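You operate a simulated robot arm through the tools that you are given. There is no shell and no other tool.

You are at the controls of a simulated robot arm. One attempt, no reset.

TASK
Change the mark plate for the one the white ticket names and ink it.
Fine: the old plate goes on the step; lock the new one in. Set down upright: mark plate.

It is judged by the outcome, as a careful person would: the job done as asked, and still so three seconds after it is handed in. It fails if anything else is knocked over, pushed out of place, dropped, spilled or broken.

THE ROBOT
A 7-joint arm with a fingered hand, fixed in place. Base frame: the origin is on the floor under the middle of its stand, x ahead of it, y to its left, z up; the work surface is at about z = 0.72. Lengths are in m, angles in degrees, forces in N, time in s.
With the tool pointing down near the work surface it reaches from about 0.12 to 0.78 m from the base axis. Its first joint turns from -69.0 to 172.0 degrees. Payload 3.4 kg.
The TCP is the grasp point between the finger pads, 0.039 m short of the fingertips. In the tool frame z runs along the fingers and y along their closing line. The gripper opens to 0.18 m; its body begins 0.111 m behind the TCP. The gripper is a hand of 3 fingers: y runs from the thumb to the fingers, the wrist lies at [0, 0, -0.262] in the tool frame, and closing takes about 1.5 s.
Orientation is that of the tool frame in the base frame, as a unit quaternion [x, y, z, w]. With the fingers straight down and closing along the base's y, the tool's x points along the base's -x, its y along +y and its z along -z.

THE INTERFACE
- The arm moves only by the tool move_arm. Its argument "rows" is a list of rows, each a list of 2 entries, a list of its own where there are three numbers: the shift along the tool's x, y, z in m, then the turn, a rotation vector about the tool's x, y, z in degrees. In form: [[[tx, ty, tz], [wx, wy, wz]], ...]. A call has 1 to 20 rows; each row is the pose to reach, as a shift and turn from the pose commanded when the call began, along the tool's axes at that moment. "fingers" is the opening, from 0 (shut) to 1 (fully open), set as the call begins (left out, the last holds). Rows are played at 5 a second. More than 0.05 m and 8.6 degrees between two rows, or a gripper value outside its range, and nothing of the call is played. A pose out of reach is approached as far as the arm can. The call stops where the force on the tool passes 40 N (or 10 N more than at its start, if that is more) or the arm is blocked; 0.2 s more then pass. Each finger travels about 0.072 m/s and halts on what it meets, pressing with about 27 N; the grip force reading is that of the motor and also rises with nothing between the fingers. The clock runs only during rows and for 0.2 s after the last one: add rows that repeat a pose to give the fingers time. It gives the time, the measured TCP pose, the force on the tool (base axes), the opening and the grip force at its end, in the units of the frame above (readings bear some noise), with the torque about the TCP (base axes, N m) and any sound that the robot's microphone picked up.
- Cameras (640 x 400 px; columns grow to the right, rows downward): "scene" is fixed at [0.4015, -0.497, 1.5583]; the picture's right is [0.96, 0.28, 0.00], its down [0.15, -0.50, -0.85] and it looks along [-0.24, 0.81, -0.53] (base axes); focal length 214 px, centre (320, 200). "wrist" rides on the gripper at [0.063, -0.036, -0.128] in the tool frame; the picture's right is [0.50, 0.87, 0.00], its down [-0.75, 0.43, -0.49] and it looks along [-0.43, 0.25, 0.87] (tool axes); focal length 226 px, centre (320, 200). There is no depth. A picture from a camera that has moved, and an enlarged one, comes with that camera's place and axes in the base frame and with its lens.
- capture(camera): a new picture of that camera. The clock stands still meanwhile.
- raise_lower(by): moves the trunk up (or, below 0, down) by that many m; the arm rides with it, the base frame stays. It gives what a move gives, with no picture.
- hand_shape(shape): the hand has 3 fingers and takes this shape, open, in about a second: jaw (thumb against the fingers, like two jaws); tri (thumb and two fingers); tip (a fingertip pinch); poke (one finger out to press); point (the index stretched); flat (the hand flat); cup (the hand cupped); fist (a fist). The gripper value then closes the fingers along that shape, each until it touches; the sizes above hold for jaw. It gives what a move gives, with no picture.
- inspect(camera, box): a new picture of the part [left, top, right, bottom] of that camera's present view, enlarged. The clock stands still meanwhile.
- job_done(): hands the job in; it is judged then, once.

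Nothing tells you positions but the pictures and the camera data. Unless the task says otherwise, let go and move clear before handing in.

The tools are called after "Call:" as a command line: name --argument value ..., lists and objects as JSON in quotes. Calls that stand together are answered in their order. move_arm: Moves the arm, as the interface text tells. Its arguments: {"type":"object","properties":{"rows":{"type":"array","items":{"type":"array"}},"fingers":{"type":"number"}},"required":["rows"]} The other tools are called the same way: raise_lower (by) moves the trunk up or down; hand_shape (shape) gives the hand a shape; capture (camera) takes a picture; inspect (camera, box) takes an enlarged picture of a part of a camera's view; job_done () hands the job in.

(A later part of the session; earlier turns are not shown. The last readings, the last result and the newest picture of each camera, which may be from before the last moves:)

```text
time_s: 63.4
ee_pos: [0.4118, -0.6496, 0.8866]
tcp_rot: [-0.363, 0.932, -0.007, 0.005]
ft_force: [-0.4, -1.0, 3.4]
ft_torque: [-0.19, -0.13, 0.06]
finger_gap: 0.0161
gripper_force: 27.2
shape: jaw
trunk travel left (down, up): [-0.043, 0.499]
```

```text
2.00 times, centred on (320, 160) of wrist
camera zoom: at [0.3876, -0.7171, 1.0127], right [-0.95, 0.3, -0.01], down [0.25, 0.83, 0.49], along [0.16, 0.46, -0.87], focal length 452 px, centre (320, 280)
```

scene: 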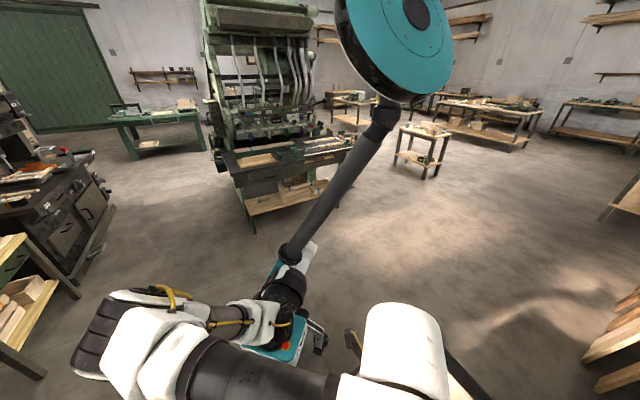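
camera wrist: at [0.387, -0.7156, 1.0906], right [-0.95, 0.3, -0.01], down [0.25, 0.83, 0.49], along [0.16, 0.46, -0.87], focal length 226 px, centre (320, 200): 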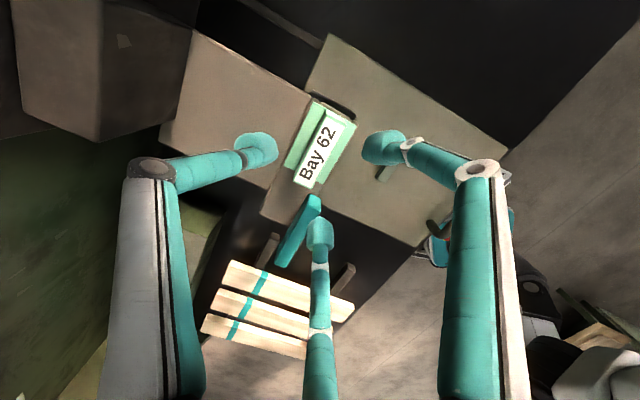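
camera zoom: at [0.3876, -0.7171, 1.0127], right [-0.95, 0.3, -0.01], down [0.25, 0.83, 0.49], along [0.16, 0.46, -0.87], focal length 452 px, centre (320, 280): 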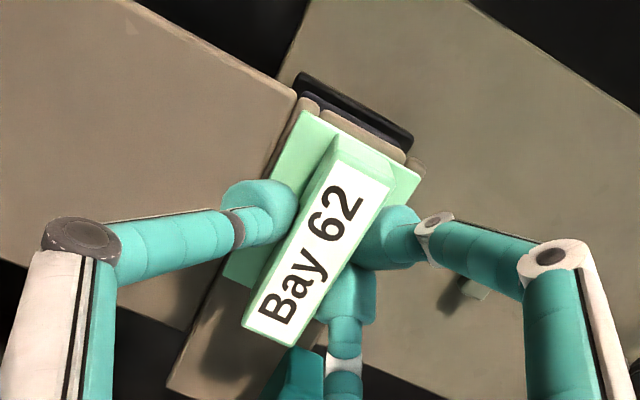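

Gripped. I'll lift slowly and check.

Call:
move_arm --rows '[[[0, 0, -0.006], [0, 0, 0]], [[0, 0, -0.012], [0, 0, 0]], [[0, 0, -0.02], [0, 0, 0]], [[0, 0, -0.03], [0, 0, 0]], [[0, 0, -0.04], [0, 0, 0]]]'

Call:
inspect --camera "wrist" --box '[220, 60, 420, 260]'

```text
time_s: 64.6
ee_pos: [0.4102, -0.6501, 0.9266]
tcp_rot: [-0.363, 0.932, -0.006, 0.003]
ft_force: [0.0, -0.1, -4.0]
ft_torque: [-0.06, 0.01, 0.02]
finger_gap: 0.0145
gripper_force: 26.9
shape: jaw
trunk travel left (down, up): [-0.043, 0.499]
```

```text
2.00 times, centred on (320, 160) of wrist
camera zoom: at [0.3871, -0.7173, 1.0526], right [-0.95, 0.3, -0.01], down [0.26, 0.83, 0.49], along [0.16, 0.46, -0.87], focal length 452 px, centre (320, 280)
```

zoom: 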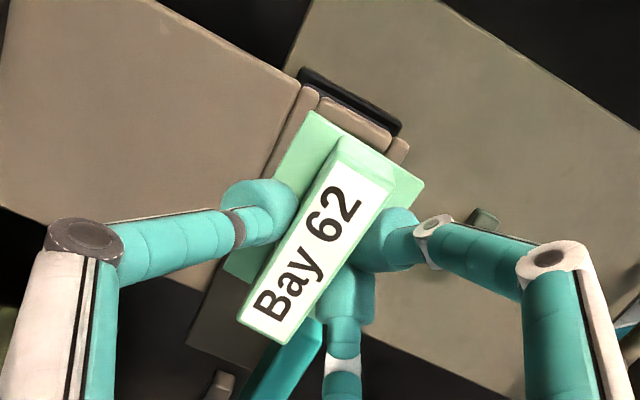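

The plate is held well (about 4 N). I'll raise it higher and look at the empty holder seat.

Call:
move_arm --rows '[[[0, 0.0, -0.03], [0, 0, 0]], [[0, 0.0, -0.06], [0, 0, 0]], [[-0.02, 0.03, -0.09], [0, 0, 0]], [[-0.04, 0.06, -0.12], [0, 0, 0]], [[-0.06, 0.09, -0.12], [0, 0, 0]]]'

Call:
capture --camera "wrist"

Call:
inspect --camera "wrist" --box '[220, 0, 420, 160]'

```text
time_s: 65.8
ee_pos: [0.3905, -0.5403, 1.0465]
tcp_rot: [-0.363, 0.932, -0.006, 0.003]
ft_force: [0.7, -0.2, -2.8]
ft_torque: [-0.01, 0.02, 0.01]
finger_gap: 0.0142
gripper_force: 26.8
shape: jaw
trunk travel left (down, up): [-0.043, 0.499]
```

```text
taken
camera wrist: at [0.3673, -0.6072, 1.1728], right [-0.95, 0.3, -0.01], down [0.25, 0.83, 0.49], along [0.16, 0.46, -0.87], focal length 226 px, centre (320, 200)
```

wrist: 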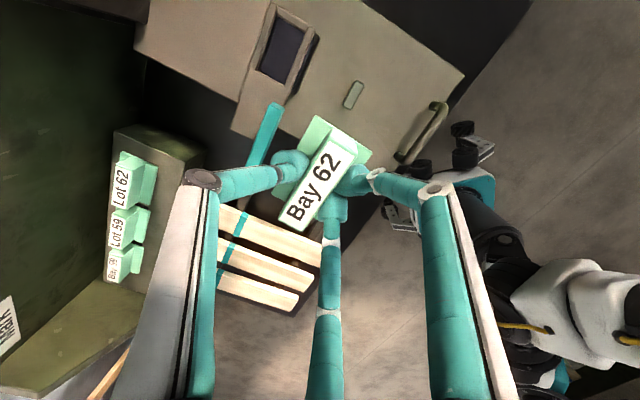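

```text
2.50 times, centred on (320, 80) of wrist
camera zoom: at [0.3673, -0.6072, 1.1728], right [-0.95, 0.3, -0.01], down [0.25, 0.83, 0.49], along [0.16, 0.46, -0.87], focal length 565 px, centre (320, 500)
```

zoom: 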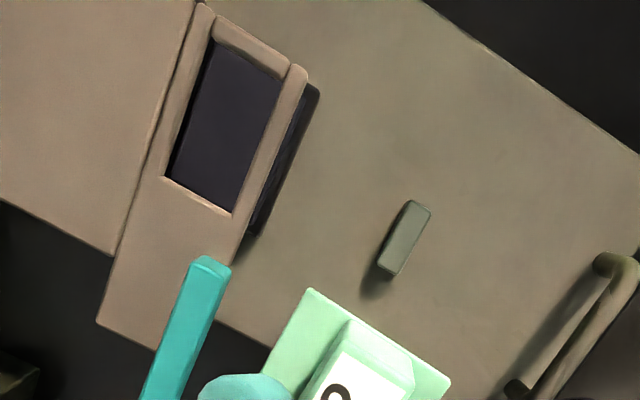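

The seat is a window frame with the ink pad directly beneath it. I'll set the old plate down for now on the clear black strip right of the slide.

Call:
move_arm --rows '[[[-0.027, 0.016, 0.0], [0, 0, 0]], [[-0.054, 0.032, 0.0], [0, 0, 0]], [[-0.08, 0.047, 0.0], [0, 0, 0]], [[-0.1065, 0.0623, 0.0], [0, 0, 0]], [[-0.1065, 0.0623, 0.045], [0, 0, 0]], [[-0.1065, 0.0623, 0.09], [0, 0, 0]], [[-0.1065, 0.0623, 0.13], [0, 0, 0]], [[-0.1065, 0.0623, 0.165], [0, 0, 0]]]'

Call:
capture --camera "wrist"

```text
time_s: 67.6
ee_pos: [0.4305, -0.4252, 0.8798]
tcp_rot: [-0.363, 0.932, -0.005, 0.003]
ft_force: [0.9, 0.1, -3.6]
ft_torque: [-0.03, 0.01, 0.0]
finger_gap: 0.0142
gripper_force: 27.4
shape: jaw
trunk travel left (down, up): [-0.043, 0.499]
```

```text
taken
camera wrist: at [0.4077, -0.4933, 1.0063], right [-0.95, 0.3, -0.01], down [0.25, 0.83, 0.49], along [0.16, 0.46, -0.87], focal length 226 px, centre (320, 200)
```

wrist: 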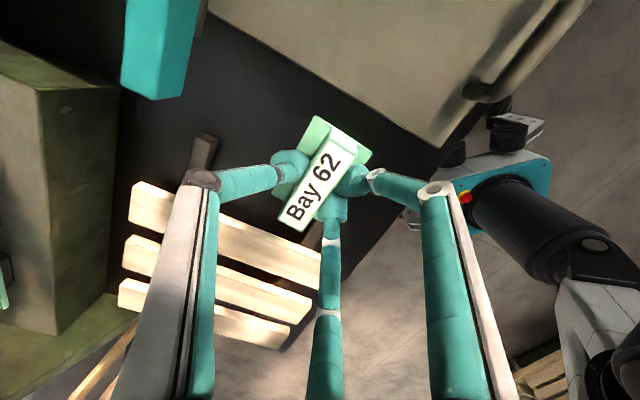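

The spot below is clear. I'll lower in small steps until I feel contact.

Call:
move_arm --rows '[[[0, 0, 0.025], [0, 0, 0]], [[0, 0, 0.05], [0, 0, 0]], [[0, 0, 0.075], [0, 0, 0]]]'

Call:
move_arm --rows '[[[0, 0, 0.004], [0, 0, 0]], [[0, 0, 0.008], [0, 0, 0]]]'

```text
time_s: 68.4
ee_pos: [0.4303, -0.4263, 0.8039]
tcp_rot: [-0.363, 0.932, -0.006, 0.003]
ft_force: [0.7, -0.9, -2.6]
ft_torque: [-0.02, 0.04, -0.02]
finger_gap: 0.0142
gripper_force: 27.1
shape: jaw
trunk travel left (down, up): [-0.043, 0.499]
```

```text
time_s: 69.0
ee_pos: [0.4298, -0.4255, 0.7973]
tcp_rot: [-0.363, 0.932, -0.006, 0.004]
ft_force: [-2.3, 0.7, 7.4]
ft_torque: [-0.06, 0.01, 0.0]
finger_gap: 0.0143
gripper_force: 26.8
shape: jaw
trunk travel left (down, up): [-0.043, 0.499]
```

Contact at TCP z≈0.797. I'll release and lift away.

Call:
move_arm --rows '[[[0, 0, 0], [0, 0, 0]], [[0, 0, 0], [0, 0, 0]], [[0, 0, 0], [0, 0, 0]], [[0, 0, 0], [0, 0, 0]]]' --fingers 0.4

Call:
move_arm --rows '[[[0, 0, -0.03], [0, 0, 0]], [[0, 0, -0.06], [0, 0, 0]], [[0, 0, -0.1], [0, 0, 0]], [[0, 0, -0.14], [0, 0, 0]], [[0, 0, -0.18], [0, 0, 0]], [[0, 0, -0.22], [0, 0, 0]]]'

Call:
capture --camera "wrist"

```text
time_s: 70.0
ee_pos: [0.4309, -0.4264, 0.7973]
tcp_rot: [-0.363, 0.932, -0.005, 0.004]
ft_force: [-0.9, 0.5, 0.8]
ft_torque: [0.03, 0.01, 0.0]
finger_gap: 0.0717
gripper_force: 0.0
shape: jaw
trunk travel left (down, up): [-0.043, 0.499]
```

```text
time_s: 71.4
ee_pos: [0.4304, -0.4226, 1.0161]
tcp_rot: [-0.363, 0.932, -0.006, 0.004]
ft_force: [0.4, -0.5, -0.3]
ft_torque: [-0.01, 0.01, -0.01]
finger_gap: 0.0714
gripper_force: 0.1
shape: jaw
trunk travel left (down, up): [-0.043, 0.499]
```

```text
taken
camera wrist: at [0.4068, -0.4908, 1.1439], right [-0.95, 0.3, -0.01], down [0.25, 0.83, 0.49], along [0.16, 0.46, -0.87], focal length 226 px, centre (320, 200)
```

wrist: 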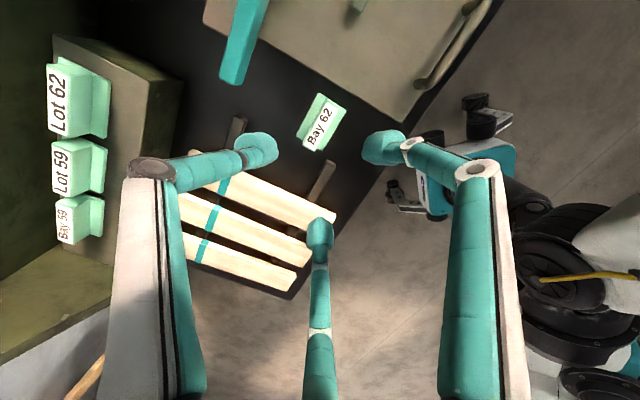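

The old plate stands upright on the bench. I'll zoom in on the rack plates from here to place them accurately.

Call:
inspect --camera "wrist" --box '[30, 40, 190, 260]'

Call:
inspect --camera "wrist" --box '[200, 0, 400, 160]'

```text
1.82 times, centred on (110, 150) of wrist
camera zoom: at [0.4068, -0.4908, 1.1439], right [-0.95, 0.3, -0.01], down [0.25, 0.83, 0.49], along [0.16, 0.46, -0.87], focal length 411 px, centre (702, 291)
```

zoom: 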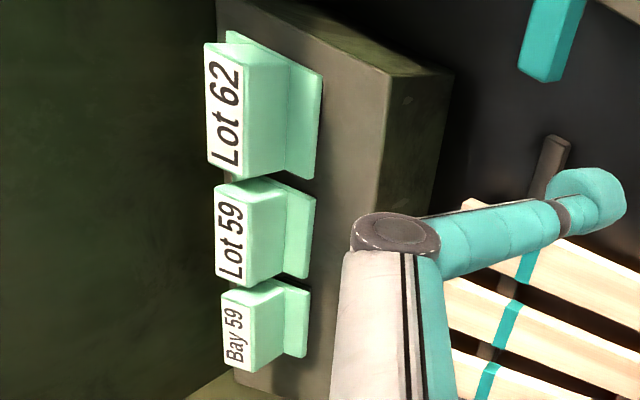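

```text
2.50 times, centred on (300, 80) of wrist
camera zoom: at [0.4068, -0.4908, 1.1439], right [-0.95, 0.3, -0.01], down [0.25, 0.83, 0.49], along [0.16, 0.46, -0.87], focal length 565 px, centre (370, 500)
```

zoom: 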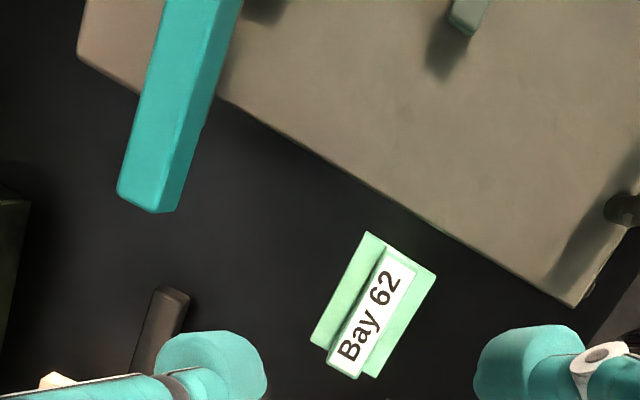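

The Bay 59 label is at about (0.834, -0.417, 0.88), roughly 0.93 m out. I'll test how far the vertical hand reaches there with the trunk lowered.

Call:
move_arm --rows '[[[-0.035, -0.02, 0], [0, 0, 0]], [[-0.07, -0.04, 0], [0, 0, 0]], [[-0.105, -0.06, 0], [0, 0, 0]], [[-0.14, -0.08, 0], [0, 0, 0]], [[-0.175, -0.1, 0], [0, 0, 0]], [[-0.21, -0.12, 0.015], [0, 0, 0]], [[-0.245, -0.135, 0.03], [0, 0, 0]]]' --fingers 0.25

Call:
move_arm --rows '[[[0, 0, 0.02], [0, 0, 0]], [[-0.0071, -0.0187, 0.03], [0, 0, 0]], [[-0.0142, -0.0374, 0.03], [0, 0, 0]], [[-0.0178, -0.0468, 0.03], [0, 0, 0]]]'

Call:
capture --camera "wrist"

```text
time_s: 73.0
ee_pos: [0.7035, -0.3598, 0.9864]
tcp_rot: [-0.362, 0.932, -0.005, 0.003]
ft_force: [-0.1, -0.8, -0.9]
ft_torque: [-0.03, 0.05, 0.0]
finger_gap: 0.0454
gripper_force: 0.1
shape: jaw
trunk travel left (down, up): [-0.043, 0.499]
```

```text
time_s: 74.0
ee_pos: [0.7472, -0.3803, 0.96]
tcp_rot: [-0.363, 0.932, -0.005, 0.003]
ft_force: [-0.1, 0.0, 0.3]
ft_torque: [-0.04, -0.01, 0.03]
finger_gap: 0.0452
gripper_force: 0.0
shape: jaw
trunk travel left (down, up): [-0.043, 0.499]
```

```text
taken
camera wrist: at [0.7232, -0.4482, 1.0858], right [-0.95, 0.3, -0.01], down [0.25, 0.83, 0.49], along [0.16, 0.46, -0.87], focal length 226 px, centre (320, 200)
```

wrist: 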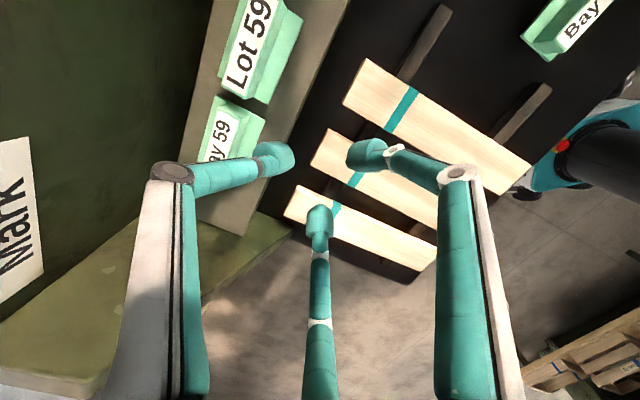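

Call:
move_arm --rows '[[[-0.0036, -0.0094, 0], [0, 0, 0]], [[-0.0071, -0.0187, 0], [0, 0, 0]], [[-0.0107, -0.0281, 0], [0, 0, 0]]]'

Call:
inspect --camera "wrist" --box '[160, 0, 400, 240]'

```text
time_s: 74.8
ee_pos: [0.7732, -0.3954, 0.9597]
tcp_rot: [-0.363, 0.932, -0.006, 0.003]
ft_force: [-1.1, -0.3, 0.7]
ft_torque: [0.01, -0.03, 0.01]
finger_gap: 0.0453
gripper_force: 0.0
shape: jaw
trunk travel left (down, up): [-0.043, 0.499]
```

```text
1.67 times, centred on (280, 120) of wrist
camera zoom: at [0.7507, -0.4619, 1.0865], right [-0.95, 0.3, -0.01], down [0.26, 0.83, 0.49], along [0.16, 0.46, -0.87], focal length 377 px, centre (387, 333)
```

zoom: 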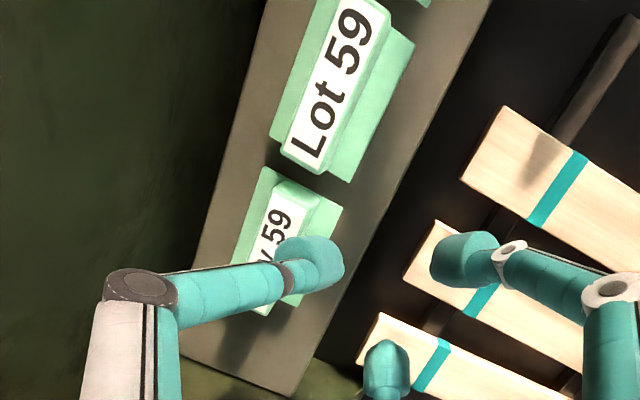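

Reach is much better with the trunk low. With the thumb on the wall side its knuckle would hit the wall, so I'd rather have the two fingers on the wall side. I'll retreat and try yawing the wrist half a turn the other way.

Call:
move_arm --rows '[[[0.0, 0.0, -0.04], [0, 0, 0]], [[0.02, 0.03, -0.06], [0, 0, 0]], [[0.045, 0.062, -0.08], [0, 0, 0]], [[0.07, 0.094, -0.09], [0, 0, 0]], [[0.09, 0.124, -0.09], [0, 0, 0]]]' --fingers 0.4

Call:
move_arm --rows '[[[0, 0, 0], [0, 0, -8]], [[0, 0, 0], [0, 0, -16]], [[0, 0, 0], [0, 0, -24]], [[0, 0, 0], [0, 0, -32]], [[0, 0, 0], [0, 0, -40]], [[0, 0, 0], [0, 0, -48]], [[0, 0, 0], [0, 0, -56]], [[0, 0, 0], [0, 0, -64]], [[0, 0, 0], [0, 0, -72]], [[0, 0, 0], [0, 0, -80]], [[0, 0, 0], [0, 0, -88]], [[0, 0, 0], [0, 0, -96]]]'

```text
time_s: 76.0
ee_pos: [0.6177, -0.3627, 1.0474]
tcp_rot: [-0.363, 0.932, -0.005, 0.004]
ft_force: [-0.1, 0.0, -0.5]
ft_torque: [0.01, -0.06, -0.04]
finger_gap: 0.0718
gripper_force: 0.2
shape: jaw
trunk travel left (down, up): [-0.043, 0.499]
```

```text
time_s: 78.6
ee_pos: [0.6232, -0.362, 1.048]
tcp_rot: [0.936, -0.353, 0.007, 0.002]
ft_force: [-0.3, 0.5, -0.5]
ft_torque: [0.01, 0.0, -0.02]
finger_gap: 0.0717
gripper_force: 0.0
shape: jaw
trunk travel left (down, up): [-0.043, 0.499]
```

Call:
move_arm --rows '[[[0, 0, 0], [0, 0, -8]], [[0, 0, 0], [0, 0, -16]], [[0, 0, 0], [0, 0, -24]], [[0, 0, 0], [0, 0, -32]], [[0, 0, 0], [0, 0, -40]], [[0, 0, 0], [0, 0, -48]], [[0, 0, 0], [0, 0, -56]], [[0, 0, 0], [0, 0, -64]], [[0, 0, 0], [0, 0, -72]], [[0, 0, 0], [0, 0, -80]], [[0, 0, 0], [0, 0, -84]]]'

Call:
capture --camera "wrist"

Call:
capture --camera "scene"

```text
time_s: 81.0
ee_pos: [0.6221, -0.3645, 1.0492]
tcp_rot: [0.931, 0.364, 0.004, 0.006]
ft_force: [-1.7, 0.0, 0.0]
ft_torque: [-0.04, -0.02, -0.02]
finger_gap: 0.0717
gripper_force: 0.0
shape: jaw
trunk travel left (down, up): [-0.043, 0.499]
```

```text
taken
camera wrist: at [0.6411, -0.2935, 1.1746], right [0.95, -0.3, 0.01], down [-0.26, -0.83, 0.5], along [-0.14, -0.48, -0.87], focal length 226 px, centre (320, 200)
```

wrist: 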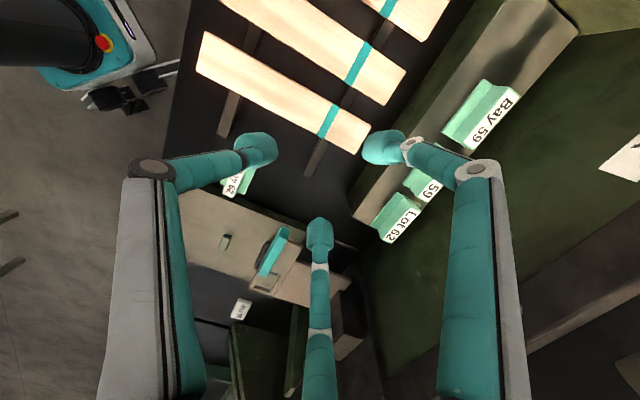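

```text
taken
```

scene: 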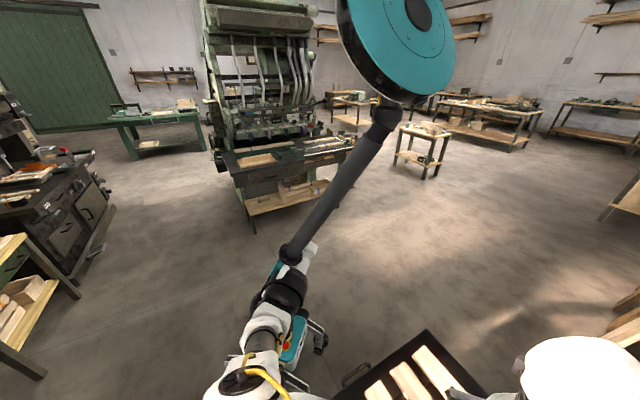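

Half a turn works here, with the fingers on the wall side. The new plate must go into the holder in this same orientation, so I'll test whether the wrist can yaw further, as it must over there.

Call:
move_arm --rows '[[[0, 0, 0], [0, 0, -7]], [[0, 0, 0], [0, 0, -14]], [[0, 0, 0], [0, 0, -21]], [[0, 0, 0], [0, 0, -28]]]'

```text
time_s: 82.0
ee_pos: [0.6216, -0.3638, 1.0485]
tcp_rot: [0.816, 0.578, 0.003, 0.007]
ft_force: [-0.1, 1.0, -0.6]
ft_torque: [0.03, -0.03, 0.01]
finger_gap: 0.0721
gripper_force: 0.2
shape: jaw
trunk travel left (down, up): [-0.043, 0.499]
```

The wrist has enough yaw for the holder as well. I'll return to the closing direction and move over Bay 59 with a 15° outward tilt.

Call:
move_arm --rows '[[[0.005, 0.025, 0], [0, 0, 7]], [[0.01, 0.05, 0], [0, 0, 14]], [[0.015, 0.075, 0], [0, 0, 21]], [[0.02, 0.1, 0], [0, 0, 28]]]'

Call:
move_arm --rows '[[[0.0142, 0.0204, 0.01], [-4, 0, 0]], [[0.0284, 0.0408, 0.025], [-8, 0, 0]], [[0.0426, 0.0612, 0.045], [-12, 0, 0]], [[0.0568, 0.0815, 0.0685], [-15, 0, 0]]]'

Call:
capture --camera "wrist"

```text
time_s: 83.0
ee_pos: [0.7242, -0.3769, 1.0453]
tcp_rot: [0.932, 0.363, 0.002, 0.005]
ft_force: [-0.3, -0.7, 0.3]
ft_torque: [0.0, 0.05, -0.02]
finger_gap: 0.0718
gripper_force: 0.1
shape: jaw
trunk travel left (down, up): [-0.043, 0.499]
```

```text
time_s: 84.0
ee_pos: [0.8198, -0.4002, 0.9794]
tcp_rot: [0.923, 0.36, 0.051, 0.128]
ft_force: [0.0, -0.5, 0.1]
ft_torque: [0.05, 0.02, 0.01]
finger_gap: 0.0721
gripper_force: 0.0
shape: jaw
trunk travel left (down, up): [-0.043, 0.499]
```

```text
taken
camera wrist: at [0.8194, -0.3062, 1.0922], right [0.93, -0.28, 0.24], down [-0.36, -0.72, 0.59], along [0.01, -0.64, -0.77], focal length 226 px, centre (320, 200)
```

wrist: 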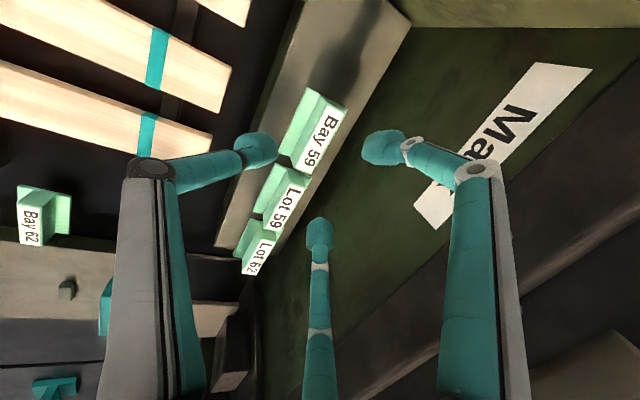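

Call:
inspect --camera "wrist" --box '[230, 60, 420, 260]'

```text
2.00 times, centred on (325, 160) of wrist
camera zoom: at [0.8194, -0.3062, 1.0922], right [0.93, -0.28, 0.24], down [-0.36, -0.72, 0.59], along [0.01, -0.64, -0.77], focal length 452 px, centre (310, 280)
```

zoom: 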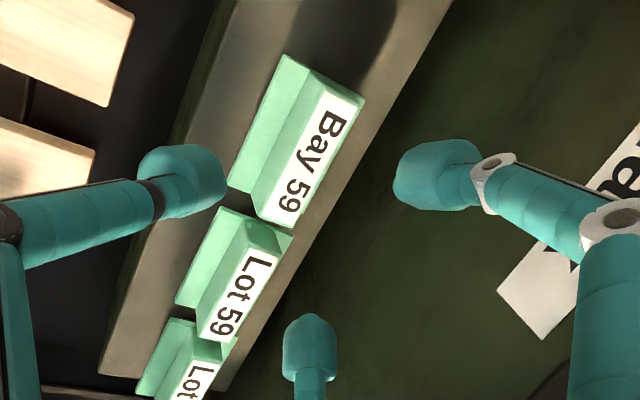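

Stereo puts the Bay 59 label at (0.845, -0.416, 0.867), the same height as the plate in the holder. Less tilt would give a better grip, so I'll test whether it is reachable with about 7° tilt.

Call:
move_arm --rows '[[[0, 0, 0], [4.5, 0, 0]], [[0, 0, 0], [9, 0, 0]]]'

```text
time_s: 84.6
ee_pos: [0.8124, -0.4028, 0.9754]
tcp_rot: [0.929, 0.362, 0.03, 0.073]
ft_force: [-0.6, -0.3, 0.4]
ft_torque: [0.02, -0.02, -0.03]
finger_gap: 0.0718
gripper_force: 0.2
shape: jaw
out of reach, approached as far as the arm can: row 2
trunk travel left (down, up): [-0.043, 0.499]
```

Near full reach it needs about 18° tilt at grip height, less with the trunk lower. I'll raise a little and lower the trunk by the remaining 4 cm.

Call:
move_arm --rows '[[[0, -0.01, -0.015], [-4, 0, 0]], [[0, -0.02, -0.03], [-8, 0, 0]]]' --fingers 0.25

Call:
raise_lower --by -0.04

Call:
inspect --camera "wrist" --box '[230, 60, 420, 260]'

```text
time_s: 85.2
ee_pos: [0.7955, -0.3826, 1.003]
tcp_rot: [0.924, 0.361, 0.049, 0.12]
ft_force: [-0.8, 0.4, -0.3]
ft_torque: [-0.03, 0.0, 0.03]
finger_gap: 0.0453
gripper_force: 0.1
shape: jaw
trunk travel left (down, up): [-0.043, 0.499]
```

```text
time_s: 86.0
ee_pos: [0.7942, -0.3838, 0.9658]
tcp_rot: [0.924, 0.36, 0.05, 0.119]
ft_force: [0.1, 0.0, -0.1]
ft_torque: [0.03, -0.01, -0.01]
finger_gap: 0.0454
gripper_force: 0.0
shape: jaw
trunk travel left (down, up): [-0.003, 0.539]
```

```text
2.00 times, centred on (325, 160) of wrist
camera zoom: at [0.7942, -0.2917, 1.0786], right [0.93, -0.28, 0.23], down [-0.36, -0.73, 0.58], along [0.0, -0.63, -0.78], focal length 452 px, centre (310, 280)
```

zoom: 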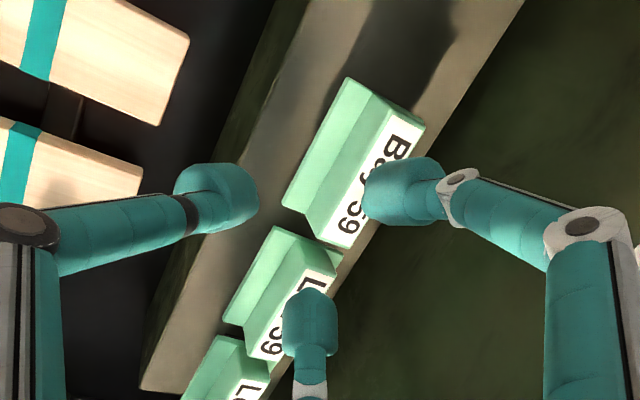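

Call:
move_arm --rows '[[[0.0053, 0.0141, 0.016], [-1.3, 0, 0]], [[0.0106, 0.0281, 0.032], [-2.5, 0, 0]], [[0.0159, 0.0422, 0.0483], [-3.7, 0, 0]]]'

Call:
inspect --camera "wrist" --box '[230, 60, 420, 260]'

```text
time_s: 86.8
ee_pos: [0.8472, -0.4144, 0.9246]
tcp_rot: [0.92, 0.358, 0.059, 0.148]
ft_force: [0.6, -0.4, -1.0]
ft_torque: [0.02, 0.01, -0.03]
finger_gap: 0.0455
gripper_force: 0.0
shape: jaw
trunk travel left (down, up): [-0.003, 0.539]
```

```text
2.00 times, centred on (325, 160) of wrist
camera zoom: at [0.842, -0.3163, 1.0331], right [0.92, -0.27, 0.27], down [-0.38, -0.7, 0.6], along [0.03, -0.66, -0.75], focal length 452 px, centre (310, 280)
```

zoom: 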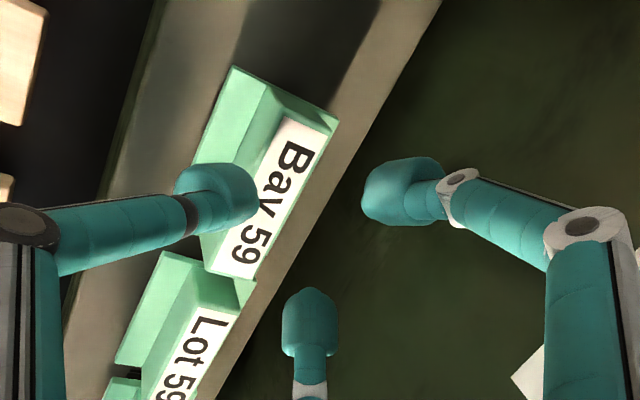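

Call:
move_arm --rows '[[[-0.0016, -0.0068, -0.0023], [0, 0, 0]], [[-0.0016, -0.0108, 0.0099], [0, 0, 0]], [[-0.0017, -0.0135, 0.018], [0, 0, 0]]]'

Call:
inspect --camera "wrist" --box '[230, 60, 420, 260]'

```text
time_s: 87.6
ee_pos: [0.8387, -0.4084, 0.9049]
tcp_rot: [0.92, 0.358, 0.061, 0.15]
ft_force: [0.1, 0.4, -0.1]
ft_torque: [-0.02, 0.0, 0.04]
finger_gap: 0.045
gripper_force: 0.0
shape: jaw
trunk travel left (down, up): [-0.003, 0.539]
```

```text
2.00 times, centred on (325, 160) of wrist
camera zoom: at [0.8334, -0.3107, 1.014], right [0.92, -0.27, 0.28], down [-0.38, -0.7, 0.6], along [0.03, -0.66, -0.75], focal length 452 px, centre (310, 280)
```

zoom: 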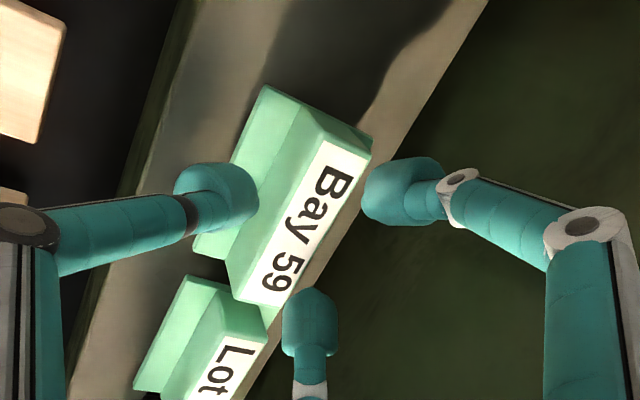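

The alignment over Bay 59 looks right. I'll open slightly and finish the descent around its ridge.

Call:
move_arm --rows '[[[-0.0004, 0.0042, 0.0014], [0, 0, 0]], [[-0.0004, 0.0023, 0.0071], [0, 0, 0]], [[-0.0004, 0.0005, 0.0127], [0, 0, 0]], [[-0.0004, -0.0014, 0.0184], [0, 0, 0]]]' --fingers 0.32

Call:
inspect --camera "wrist" --box '[230, 60, 420, 260]'

```text
time_s: 88.6
ee_pos: [0.8399, -0.4114, 0.888]
tcp_rot: [0.92, 0.358, 0.059, 0.149]
ft_force: [0.5, 0.6, 0.5]
ft_torque: [-0.04, 0.0, -0.02]
finger_gap: 0.0571
gripper_force: 0.0
shape: jaw
trunk travel left (down, up): [-0.003, 0.539]
```

```text
2.00 times, centred on (325, 160) of wrist
camera zoom: at [0.8362, -0.3136, 0.9955], right [0.92, -0.27, 0.28], down [-0.38, -0.7, 0.6], along [0.03, -0.66, -0.75], focal length 452 px, centre (310, 280)
```

zoom: 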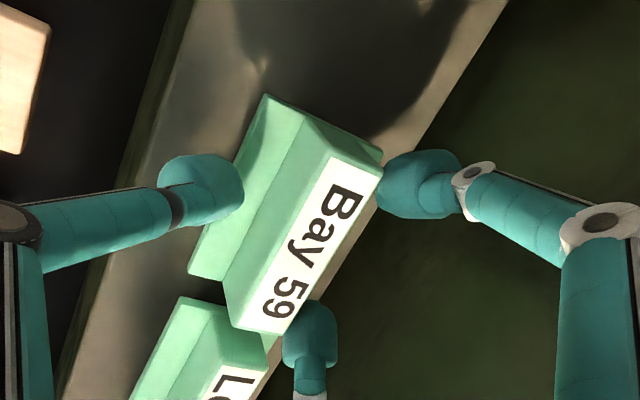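

Both fingers are behind the ridge and the thumb is in front, with no contact forces. Closing now.

Call:
move_arm --rows '[[[0, 0, 0], [0, 0, 0]], [[0, 0, 0], [0, 0, 0]], [[0, 0, 0], [0, 0, 0]], [[0, 0, 0], [0, 0, 0]], [[0, 0, 0], [0, 0, 0]]]' --fingers 0.0

Call:
inspect --camera "wrist" --box '[230, 60, 420, 260]'

```text
time_s: 89.8
ee_pos: [0.8413, -0.4103, 0.887]
tcp_rot: [0.919, 0.359, 0.059, 0.149]
ft_force: [-0.7, 2.5, -0.3]
ft_torque: [0.07, 0.09, -0.02]
finger_gap: 0.0226
gripper_force: 26.8
shape: jaw
trunk travel left (down, up): [-0.003, 0.539]
```

```text
2.00 times, centred on (325, 160) of wrist
camera zoom: at [0.8362, -0.3133, 0.9954], right [0.92, -0.27, 0.28], down [-0.38, -0.7, 0.6], along [0.03, -0.66, -0.75], focal length 452 px, centre (310, 280)
```

zoom: 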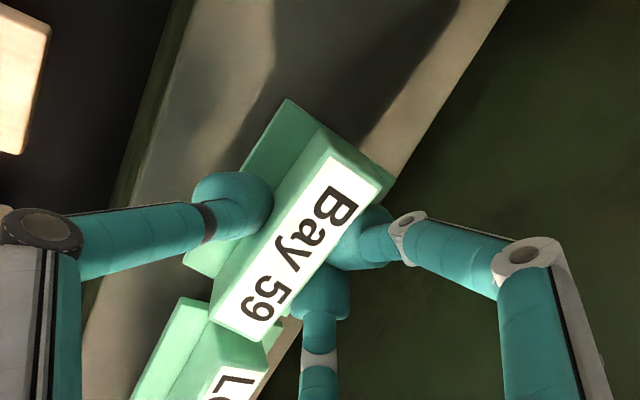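

The plate is gripped with a slight yaw. I'll lift a few millimetres and check how it sits.

Call:
move_arm --rows '[[[0, 0.0012, -0.0038], [0, 0, 0]], [[0, 0.0025, -0.0076], [0, 0, 0]], [[0, 0.0038, -0.0114], [0, 0, 0]]]'

Call:
inspect --camera "wrist" --box '[230, 60, 420, 260]'

```text
time_s: 90.6
ee_pos: [0.8415, -0.4115, 0.8987]
tcp_rot: [0.92, 0.359, 0.059, 0.149]
ft_force: [-0.8, -1.2, -2.9]
ft_torque: [0.0, 0.0, 0.0]
finger_gap: 0.0222
gripper_force: 26.9
shape: jaw
trunk travel left (down, up): [-0.003, 0.539]
```

```text
2.00 times, centred on (325, 160) of wrist
camera zoom: at [0.8365, -0.3134, 1.0073], right [0.92, -0.27, 0.27], down [-0.38, -0.7, 0.6], along [0.03, -0.66, -0.75], focal length 452 px, centre (310, 280)
```

zoom: 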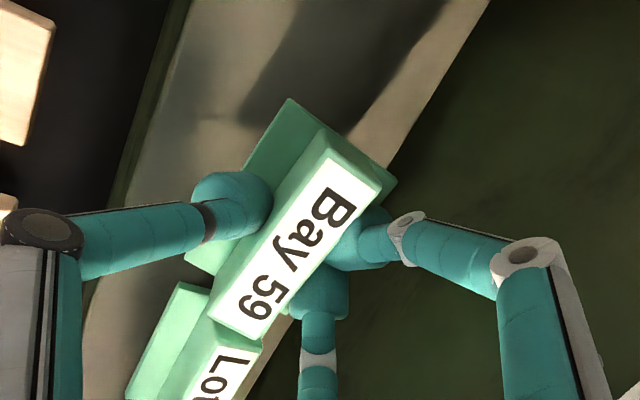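

It lifts cleanly and the neighbours are untouched. I'll raise it straight up, then back toward the robot.

Call:
move_arm --rows '[[[0, 0.0063, -0.019], [0, 0, 0]], [[0, 0.0126, -0.038], [0, 0, 0]], [[0, 0.0189, -0.057], [0, 0, 0]], [[0, 0.0283, -0.0854], [0, 0, 0]]]'

Call:
capture --camera "wrist"

```text
time_s: 91.6
ee_pos: [0.8422, -0.4129, 0.9824]
tcp_rot: [0.919, 0.36, 0.055, 0.149]
ft_force: [0.0, 1.5, -3.4]
ft_torque: [-0.07, 0.03, -0.02]
finger_gap: 0.0215
gripper_force: 26.4
shape: jaw
trunk travel left (down, up): [-0.003, 0.539]
```

```text
taken
camera wrist: at [0.8378, -0.315, 1.09], right [0.93, -0.26, 0.27], down [-0.38, -0.7, 0.61], along [0.03, -0.67, -0.75], focal length 226 px, centre (320, 200)
```

wrist: 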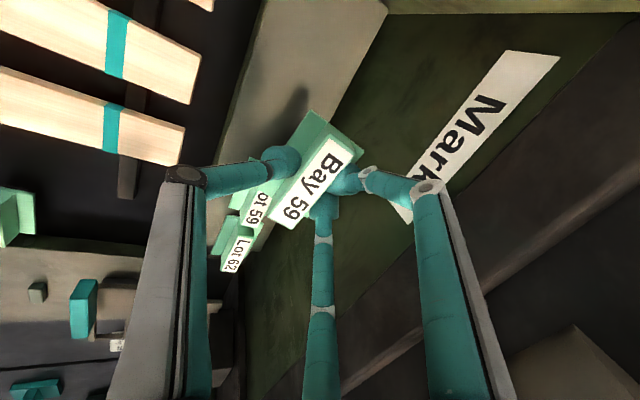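

The plate is securely held. I'll carry it back and across to above the holder, keeping the same hand tilt so it stays level.

Call:
move_arm --rows '[[[0, -0.033, -0.019], [0, 0, 0]], [[0, -0.0665, -0.038], [0, 0, 0]], [[0, -0.1, -0.057], [0, 0, 0]], [[0, -0.133, -0.0757], [0, 0, 0]]]'

Call:
move_arm --rows '[[[-0.035, 0, 0], [0, 0, 0]], [[-0.07, 0, 0], [0, 0, 0]], [[-0.105, 0, 0], [0, 0, 0]], [[-0.14, 0, 0], [0, 0, 0]], [[-0.175, 0, 0], [0, 0, 0]], [[-0.21, 0, 0], [0, 0, 0]], [[-0.245, 0, 0], [0, 0, 0]], [[-0.28, 0, 0], [0, 0, 0]], [[-0.315, 0, 0], [0, 0, 0]], [[-0.35, 0, 0], [0, 0, 0]]]'

Call:
capture --camera "wrist"

```text
time_s: 92.6
ee_pos: [0.7393, -0.3021, 1.0197]
tcp_rot: [0.92, 0.358, 0.059, 0.149]
ft_force: [0.4, 0.9, -2.7]
ft_torque: [0.02, 0.02, 0.01]
finger_gap: 0.0216
gripper_force: 26.9
shape: jaw
trunk travel left (down, up): [-0.003, 0.539]
```

```text
time_s: 94.8
ee_pos: [0.4793, -0.5408, 1.0137]
tcp_rot: [0.919, 0.359, 0.059, 0.148]
ft_force: [0.4, -0.9, -3.3]
ft_torque: [0.05, 0.02, 0.03]
finger_gap: 0.0217
gripper_force: 27.1
shape: jaw
trunk travel left (down, up): [-0.003, 0.539]
```

```text
taken
camera wrist: at [0.4747, -0.4432, 1.1233], right [0.92, -0.27, 0.28], down [-0.38, -0.7, 0.6], along [0.03, -0.66, -0.75], focal length 226 px, centre (320, 200)
```

wrist: 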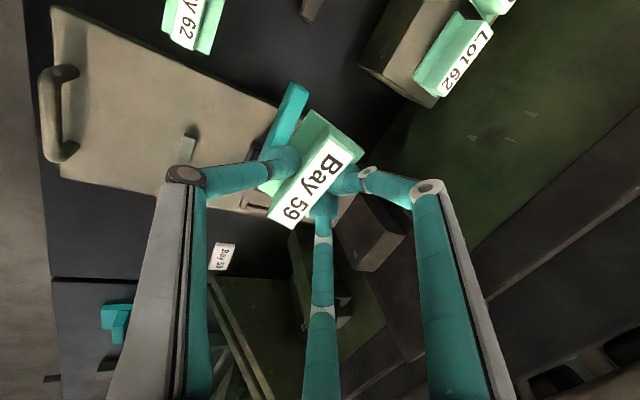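

Call:
inspect --camera "wrist" --box '[180, 70, 380, 230]'

```text
2.50 times, centred on (280, 150) of wrist
camera zoom: at [0.4747, -0.4432, 1.1233], right [0.92, -0.27, 0.28], down [-0.38, -0.7, 0.6], along [0.03, -0.66, -0.75], focal length 565 px, centre (420, 325)
```

zoom: 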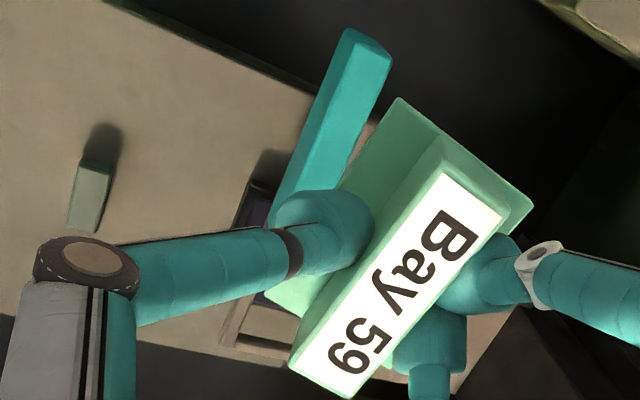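

Call:
move_arm --rows '[[[-0.03, 0.0, 0.0], [0, 0.45, -1.3]], [[-0.06, 0.0, 0.0], [0, 0.9, -2.6]], [[-0.09, 0.008, 0.003], [0, 1.3, -3.9]], [[-0.119, 0.02, 0.02], [0, 1.73, -5.2]], [[-0.119, 0.0175, 0.045], [0, 1.73, -5.2]]]'

Call:
capture --camera "wrist"

Call:
inspect --camera "wrist" --box '[220, 80, 420, 280]'

```text
time_s: 96.0
ee_pos: [0.4145, -0.6422, 0.9778]
tcp_rot: [0.902, 0.402, 0.066, 0.146]
ft_force: [0.6, 0.6, -3.8]
ft_torque: [0.03, -0.03, -0.01]
finger_gap: 0.0215
gripper_force: 27.0
shape: jaw
trunk travel left (down, up): [-0.003, 0.539]
```

```text
taken
camera wrist: at [0.3998, -0.5457, 1.0871], right [0.94, -0.18, 0.28], down [-0.31, -0.73, 0.6], along [0.1, -0.66, -0.75], focal length 226 px, centre (320, 200)
```

wrist: 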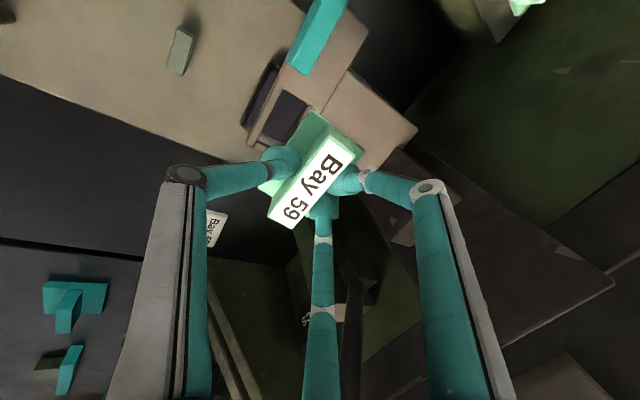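

```text
2.00 times, centred on (320, 180) of wrist
camera zoom: at [0.3998, -0.5457, 1.0871], right [0.94, -0.18, 0.28], down [-0.31, -0.73, 0.6], along [0.1, -0.66, -0.75], focal length 452 px, centre (320, 240)
```

zoom: 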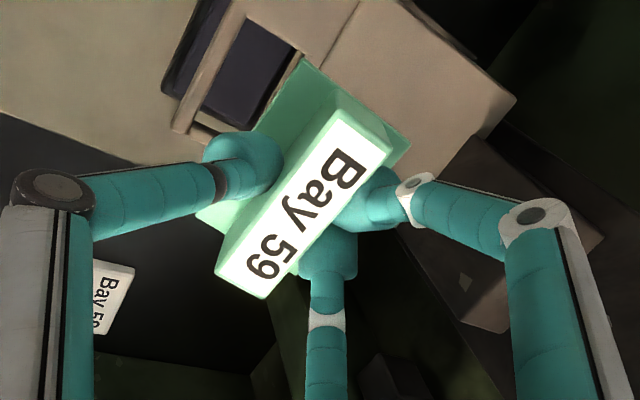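

The plate is level and centred over the seat window within about 3 mm. I'll lower to just above the window and check again.

Call:
move_arm --rows '[[[0, -0.0063, 0.019], [0, 0, 0]], [[0, -0.0126, 0.038], [0, 0, 0]], [[0, -0.0184, 0.0553], [0, 0, 0]]]'

Call:
inspect --camera "wrist" --box '[220, 80, 420, 280]'

```text
time_s: 96.8
ee_pos: [0.4147, -0.6375, 0.922]
tcp_rot: [0.901, 0.402, 0.067, 0.146]
ft_force: [0.1, -0.6, -2.7]
ft_torque: [0.04, -0.03, -0.02]
finger_gap: 0.0216
gripper_force: 26.5
shape: jaw
trunk travel left (down, up): [-0.003, 0.539]
```

```text
2.00 times, centred on (320, 180) of wrist
camera zoom: at [0.3997, -0.5423, 1.0299], right [0.94, -0.18, 0.28], down [-0.31, -0.73, 0.6], along [0.1, -0.66, -0.75], focal length 452 px, centre (320, 240)
```

zoom: 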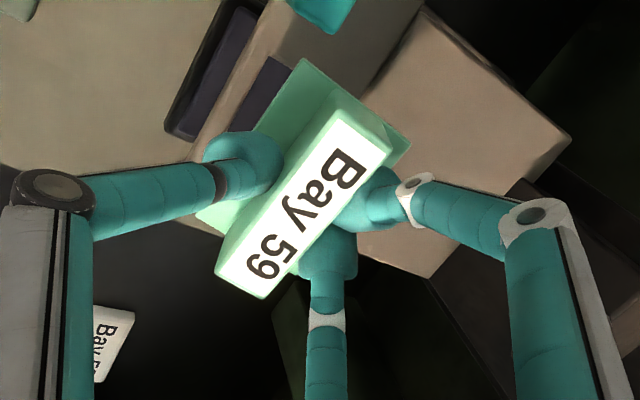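

The corner geometry suggests the plate turned in the grip to line up with the tilted hand, so it isn't level now. I'll look closely to measure it.

Call:
move_arm --rows '[[[0, 0.0063, -0.019], [0, 0, 0]], [[0, 0.0126, -0.038], [0, 0, 0]]]'

Call:
inspect --camera "wrist" --box '[260, 90, 380, 240]'

```text
time_s: 97.4
ee_pos: [0.4146, -0.6383, 0.9629]
tcp_rot: [0.902, 0.401, 0.067, 0.147]
ft_force: [-0.8, -0.2, -2.9]
ft_torque: [0.01, 0.06, -0.03]
finger_gap: 0.0215
gripper_force: 26.8
shape: jaw
trunk travel left (down, up): [-0.003, 0.539]
```

```text
2.67 times, centred on (320, 165) of wrist
camera zoom: at [0.3997, -0.5424, 1.071], right [0.94, -0.18, 0.28], down [-0.31, -0.73, 0.6], along [0.1, -0.66, -0.75], focal length 603 px, centre (320, 293)
```

zoom: 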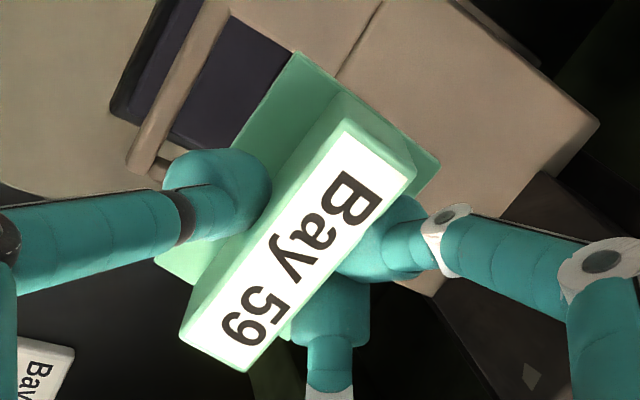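

The plate leans about 9° relative to level, so reducing the hand tilt by about 9° should level it, with its centre still over the window.

Call:
move_arm --rows '[[[0, 0, 0], [4.4, 0, 0]], [[0, 0, 0], [8.8, 0, 0]]]'

Call:
inspect --camera "wrist" --box '[260, 90, 380, 240]'

Call:
inspect --camera "wrist" --box '[220, 60, 340, 160]'

```text
time_s: 98.0
ee_pos: [0.4145, -0.6408, 0.9624]
tcp_rot: [0.91, 0.406, 0.035, 0.076]
ft_force: [-0.3, -0.4, -3.5]
ft_torque: [0.03, 0.0, 0.01]
finger_gap: 0.0215
gripper_force: 26.8
shape: jaw
trunk travel left (down, up): [-0.003, 0.539]
```

```text
2.67 times, centred on (320, 165) of wrist
camera zoom: at [0.4134, -0.5561, 1.0806], right [0.97, -0.2, 0.15], down [-0.25, -0.79, 0.56], along [0.0, -0.57, -0.82], focal length 603 px, centre (320, 293)
```

zoom: 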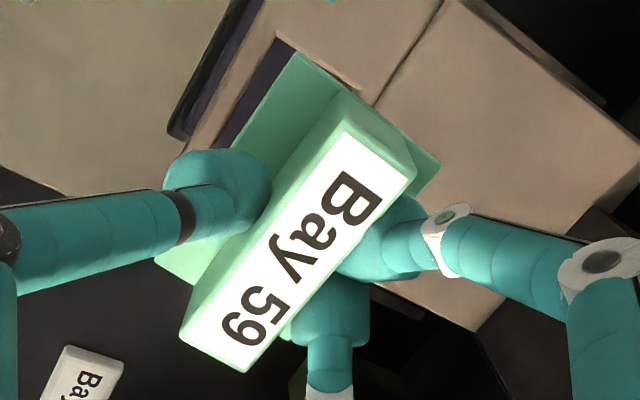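

```text
4.00 times, centred on (280, 110) of wrist
camera zoom: at [0.4134, -0.5561, 1.0806], right [0.97, -0.2, 0.15], down [-0.25, -0.79, 0.56], along [0.0, -0.57, -0.82], focal length 904 px, centre (480, 560)
```

zoom: 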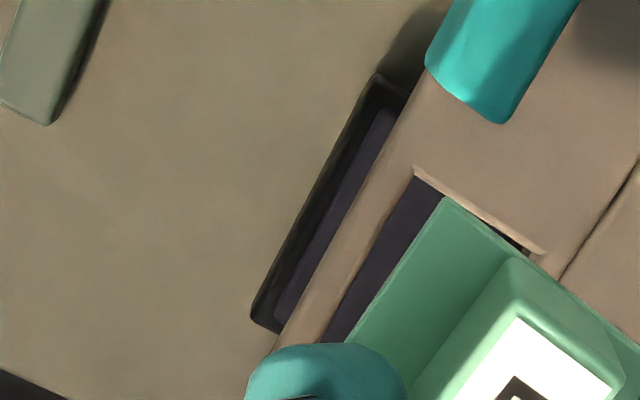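

The flange edges run nearly parallel to the window, with about 3–4° of yaw and 2 mm of shift left to correct. I'll correct these while lowering to just above the frame.

Call:
move_arm --rows '[[[0.001, 0.0008, 0], [0, 0.3, -1.7]], [[0.0019, 0.0016, 0], [0, 0.58, -3.45]], [[0.0019, -0.0009, 0.015], [0, 0.58, -3.45]], [[0.0019, -0.0034, 0.03], [0, 0.58, -3.45]], [[0.0019, -0.0051, 0.04], [0, 0.58, -3.45]]]'

Call:
inspect --camera "wrist" --box '[240, 80, 400, 240]'

Call:
inspect --camera "wrist" --box '[220, 60, 340, 160]'

```text
time_s: 99.2
ee_pos: [0.4161, -0.6405, 0.9212]
tcp_rot: [0.897, 0.433, 0.038, 0.076]
ft_force: [0.2, -0.3, -3.7]
ft_torque: [0.0, -0.04, -0.03]
finger_gap: 0.0215
gripper_force: 27.4
shape: jaw
trunk travel left (down, up): [-0.003, 0.539]
```

```text
2.50 times, centred on (320, 160) of wrist
camera zoom: at [0.4111, -0.5566, 1.0395], right [0.98, -0.14, 0.15], down [-0.2, -0.81, 0.56], along [0.04, -0.57, -0.82], focal length 565 px, centre (320, 300)
```

zoom: 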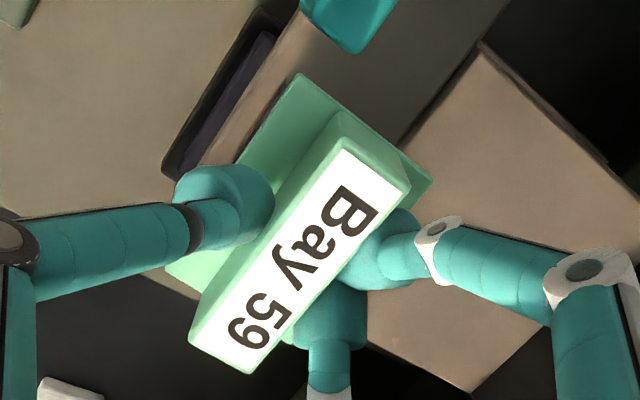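

```text
4.00 times, centred on (280, 110) of wrist
camera zoom: at [0.4111, -0.5566, 1.0395], right [0.98, -0.14, 0.15], down [-0.2, -0.81, 0.56], along [0.04, -0.57, -0.82], focal length 904 px, centre (480, 560)
```

zoom: 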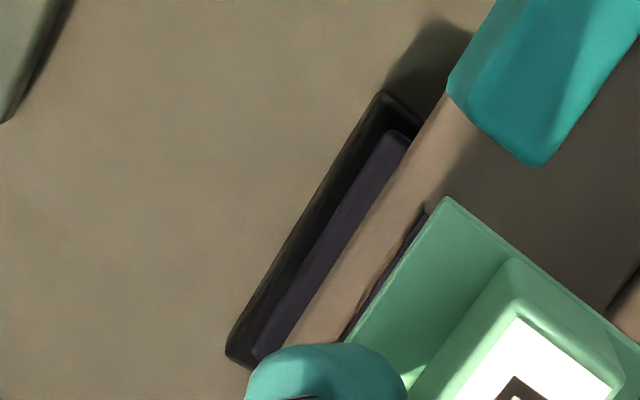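

The plate is now parallel to the frame. I'll lower gently into the window, watching the force.

Call:
move_arm --rows '[[[0, -0.0007, 0.004], [0, 0, 0]], [[0, -0.0013, 0.008], [0, 0, 0]], [[0, -0.002, 0.012], [0, 0, 0]], [[0, -0.0027, 0.016], [0, 0, 0]]]'

Call:
inspect --camera "wrist" --box '[220, 60, 340, 160]'

```text
time_s: 100.2
ee_pos: [0.4159, -0.6406, 0.905]
tcp_rot: [0.897, 0.434, 0.037, 0.076]
ft_force: [0.5, -0.3, -3.0]
ft_torque: [0.01, -0.04, -0.01]
finger_gap: 0.0215
gripper_force: 27.2
shape: jaw
trunk travel left (down, up): [-0.003, 0.539]
```

```text
4.00 times, centred on (280, 110) of wrist
camera zoom: at [0.4101, -0.5565, 1.0233], right [0.98, -0.14, 0.15], down [-0.2, -0.81, 0.56], along [0.04, -0.57, -0.82], focal length 904 px, centre (480, 560)
```

zoom: 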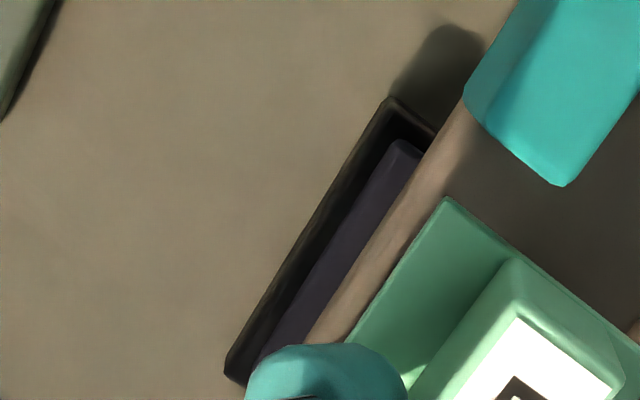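

Call:
move_arm --rows '[[[0, -0.0005, 0.003], [0, 0, 0]], [[0, -0.001, 0.006], [0, 0, 0]], [[0, -0.0015, 0.009], [0, 0, 0]]]'

Call:
inspect --camera "wrist" --box '[220, 60, 340, 160]'

```text
time_s: 101.0
ee_pos: [0.4171, -0.6407, 0.8963]
tcp_rot: [0.897, 0.433, 0.037, 0.076]
ft_force: [0.0, -0.8, -3.1]
ft_torque: [0.01, 0.03, -0.01]
finger_gap: 0.0213
gripper_force: 27.0
shape: jaw
trunk travel left (down, up): [-0.003, 0.539]
```

```text
4.00 times, centred on (280, 110) of wrist
camera zoom: at [0.4107, -0.5563, 1.0144], right [0.98, -0.14, 0.15], down [-0.2, -0.81, 0.56], along [0.04, -0.57, -0.82], focal length 904 px, centre (480, 560)
```

zoom: 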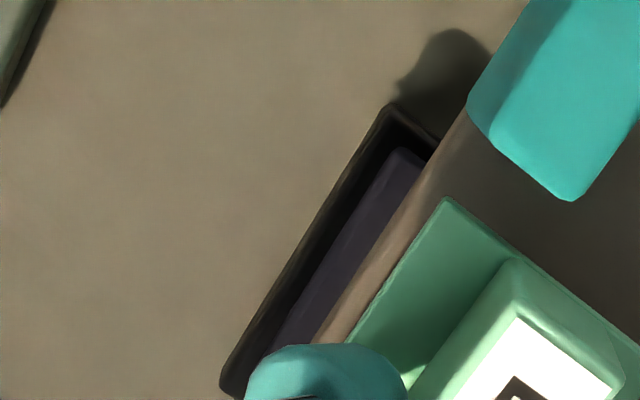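

Call:
move_arm --rows '[[[0, -0.0005, 0.003], [0, 0, 0]], [[0, -0.001, 0.006], [0, 0, 0]]]'

Call:
inspect --camera "wrist" --box '[220, 60, 340, 160]'

```text
time_s: 101.6
ee_pos: [0.4168, -0.6402, 0.8896]
tcp_rot: [0.897, 0.434, 0.038, 0.075]
ft_force: [0.1, 0.2, -4.1]
ft_torque: [0.02, 0.02, 0.02]
finger_gap: 0.0214
gripper_force: 27.1
shape: jaw
trunk travel left (down, up): [-0.003, 0.539]
```

```text
4.00 times, centred on (280, 110) of wrist
camera zoom: at [0.4108, -0.5561, 1.0086], right [0.98, -0.14, 0.15], down [-0.2, -0.81, 0.56], along [0.04, -0.57, -0.82], focal length 904 px, centre (480, 560)
```

zoom: 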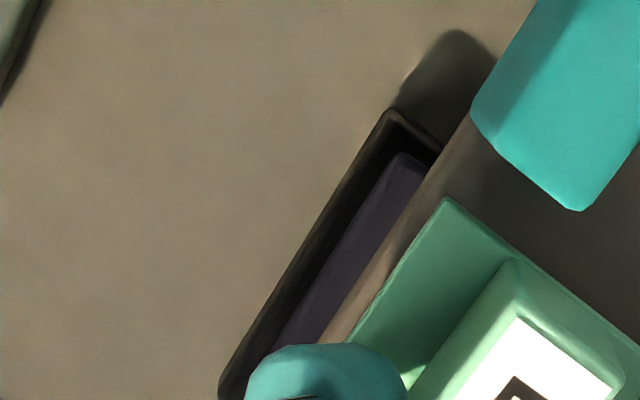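

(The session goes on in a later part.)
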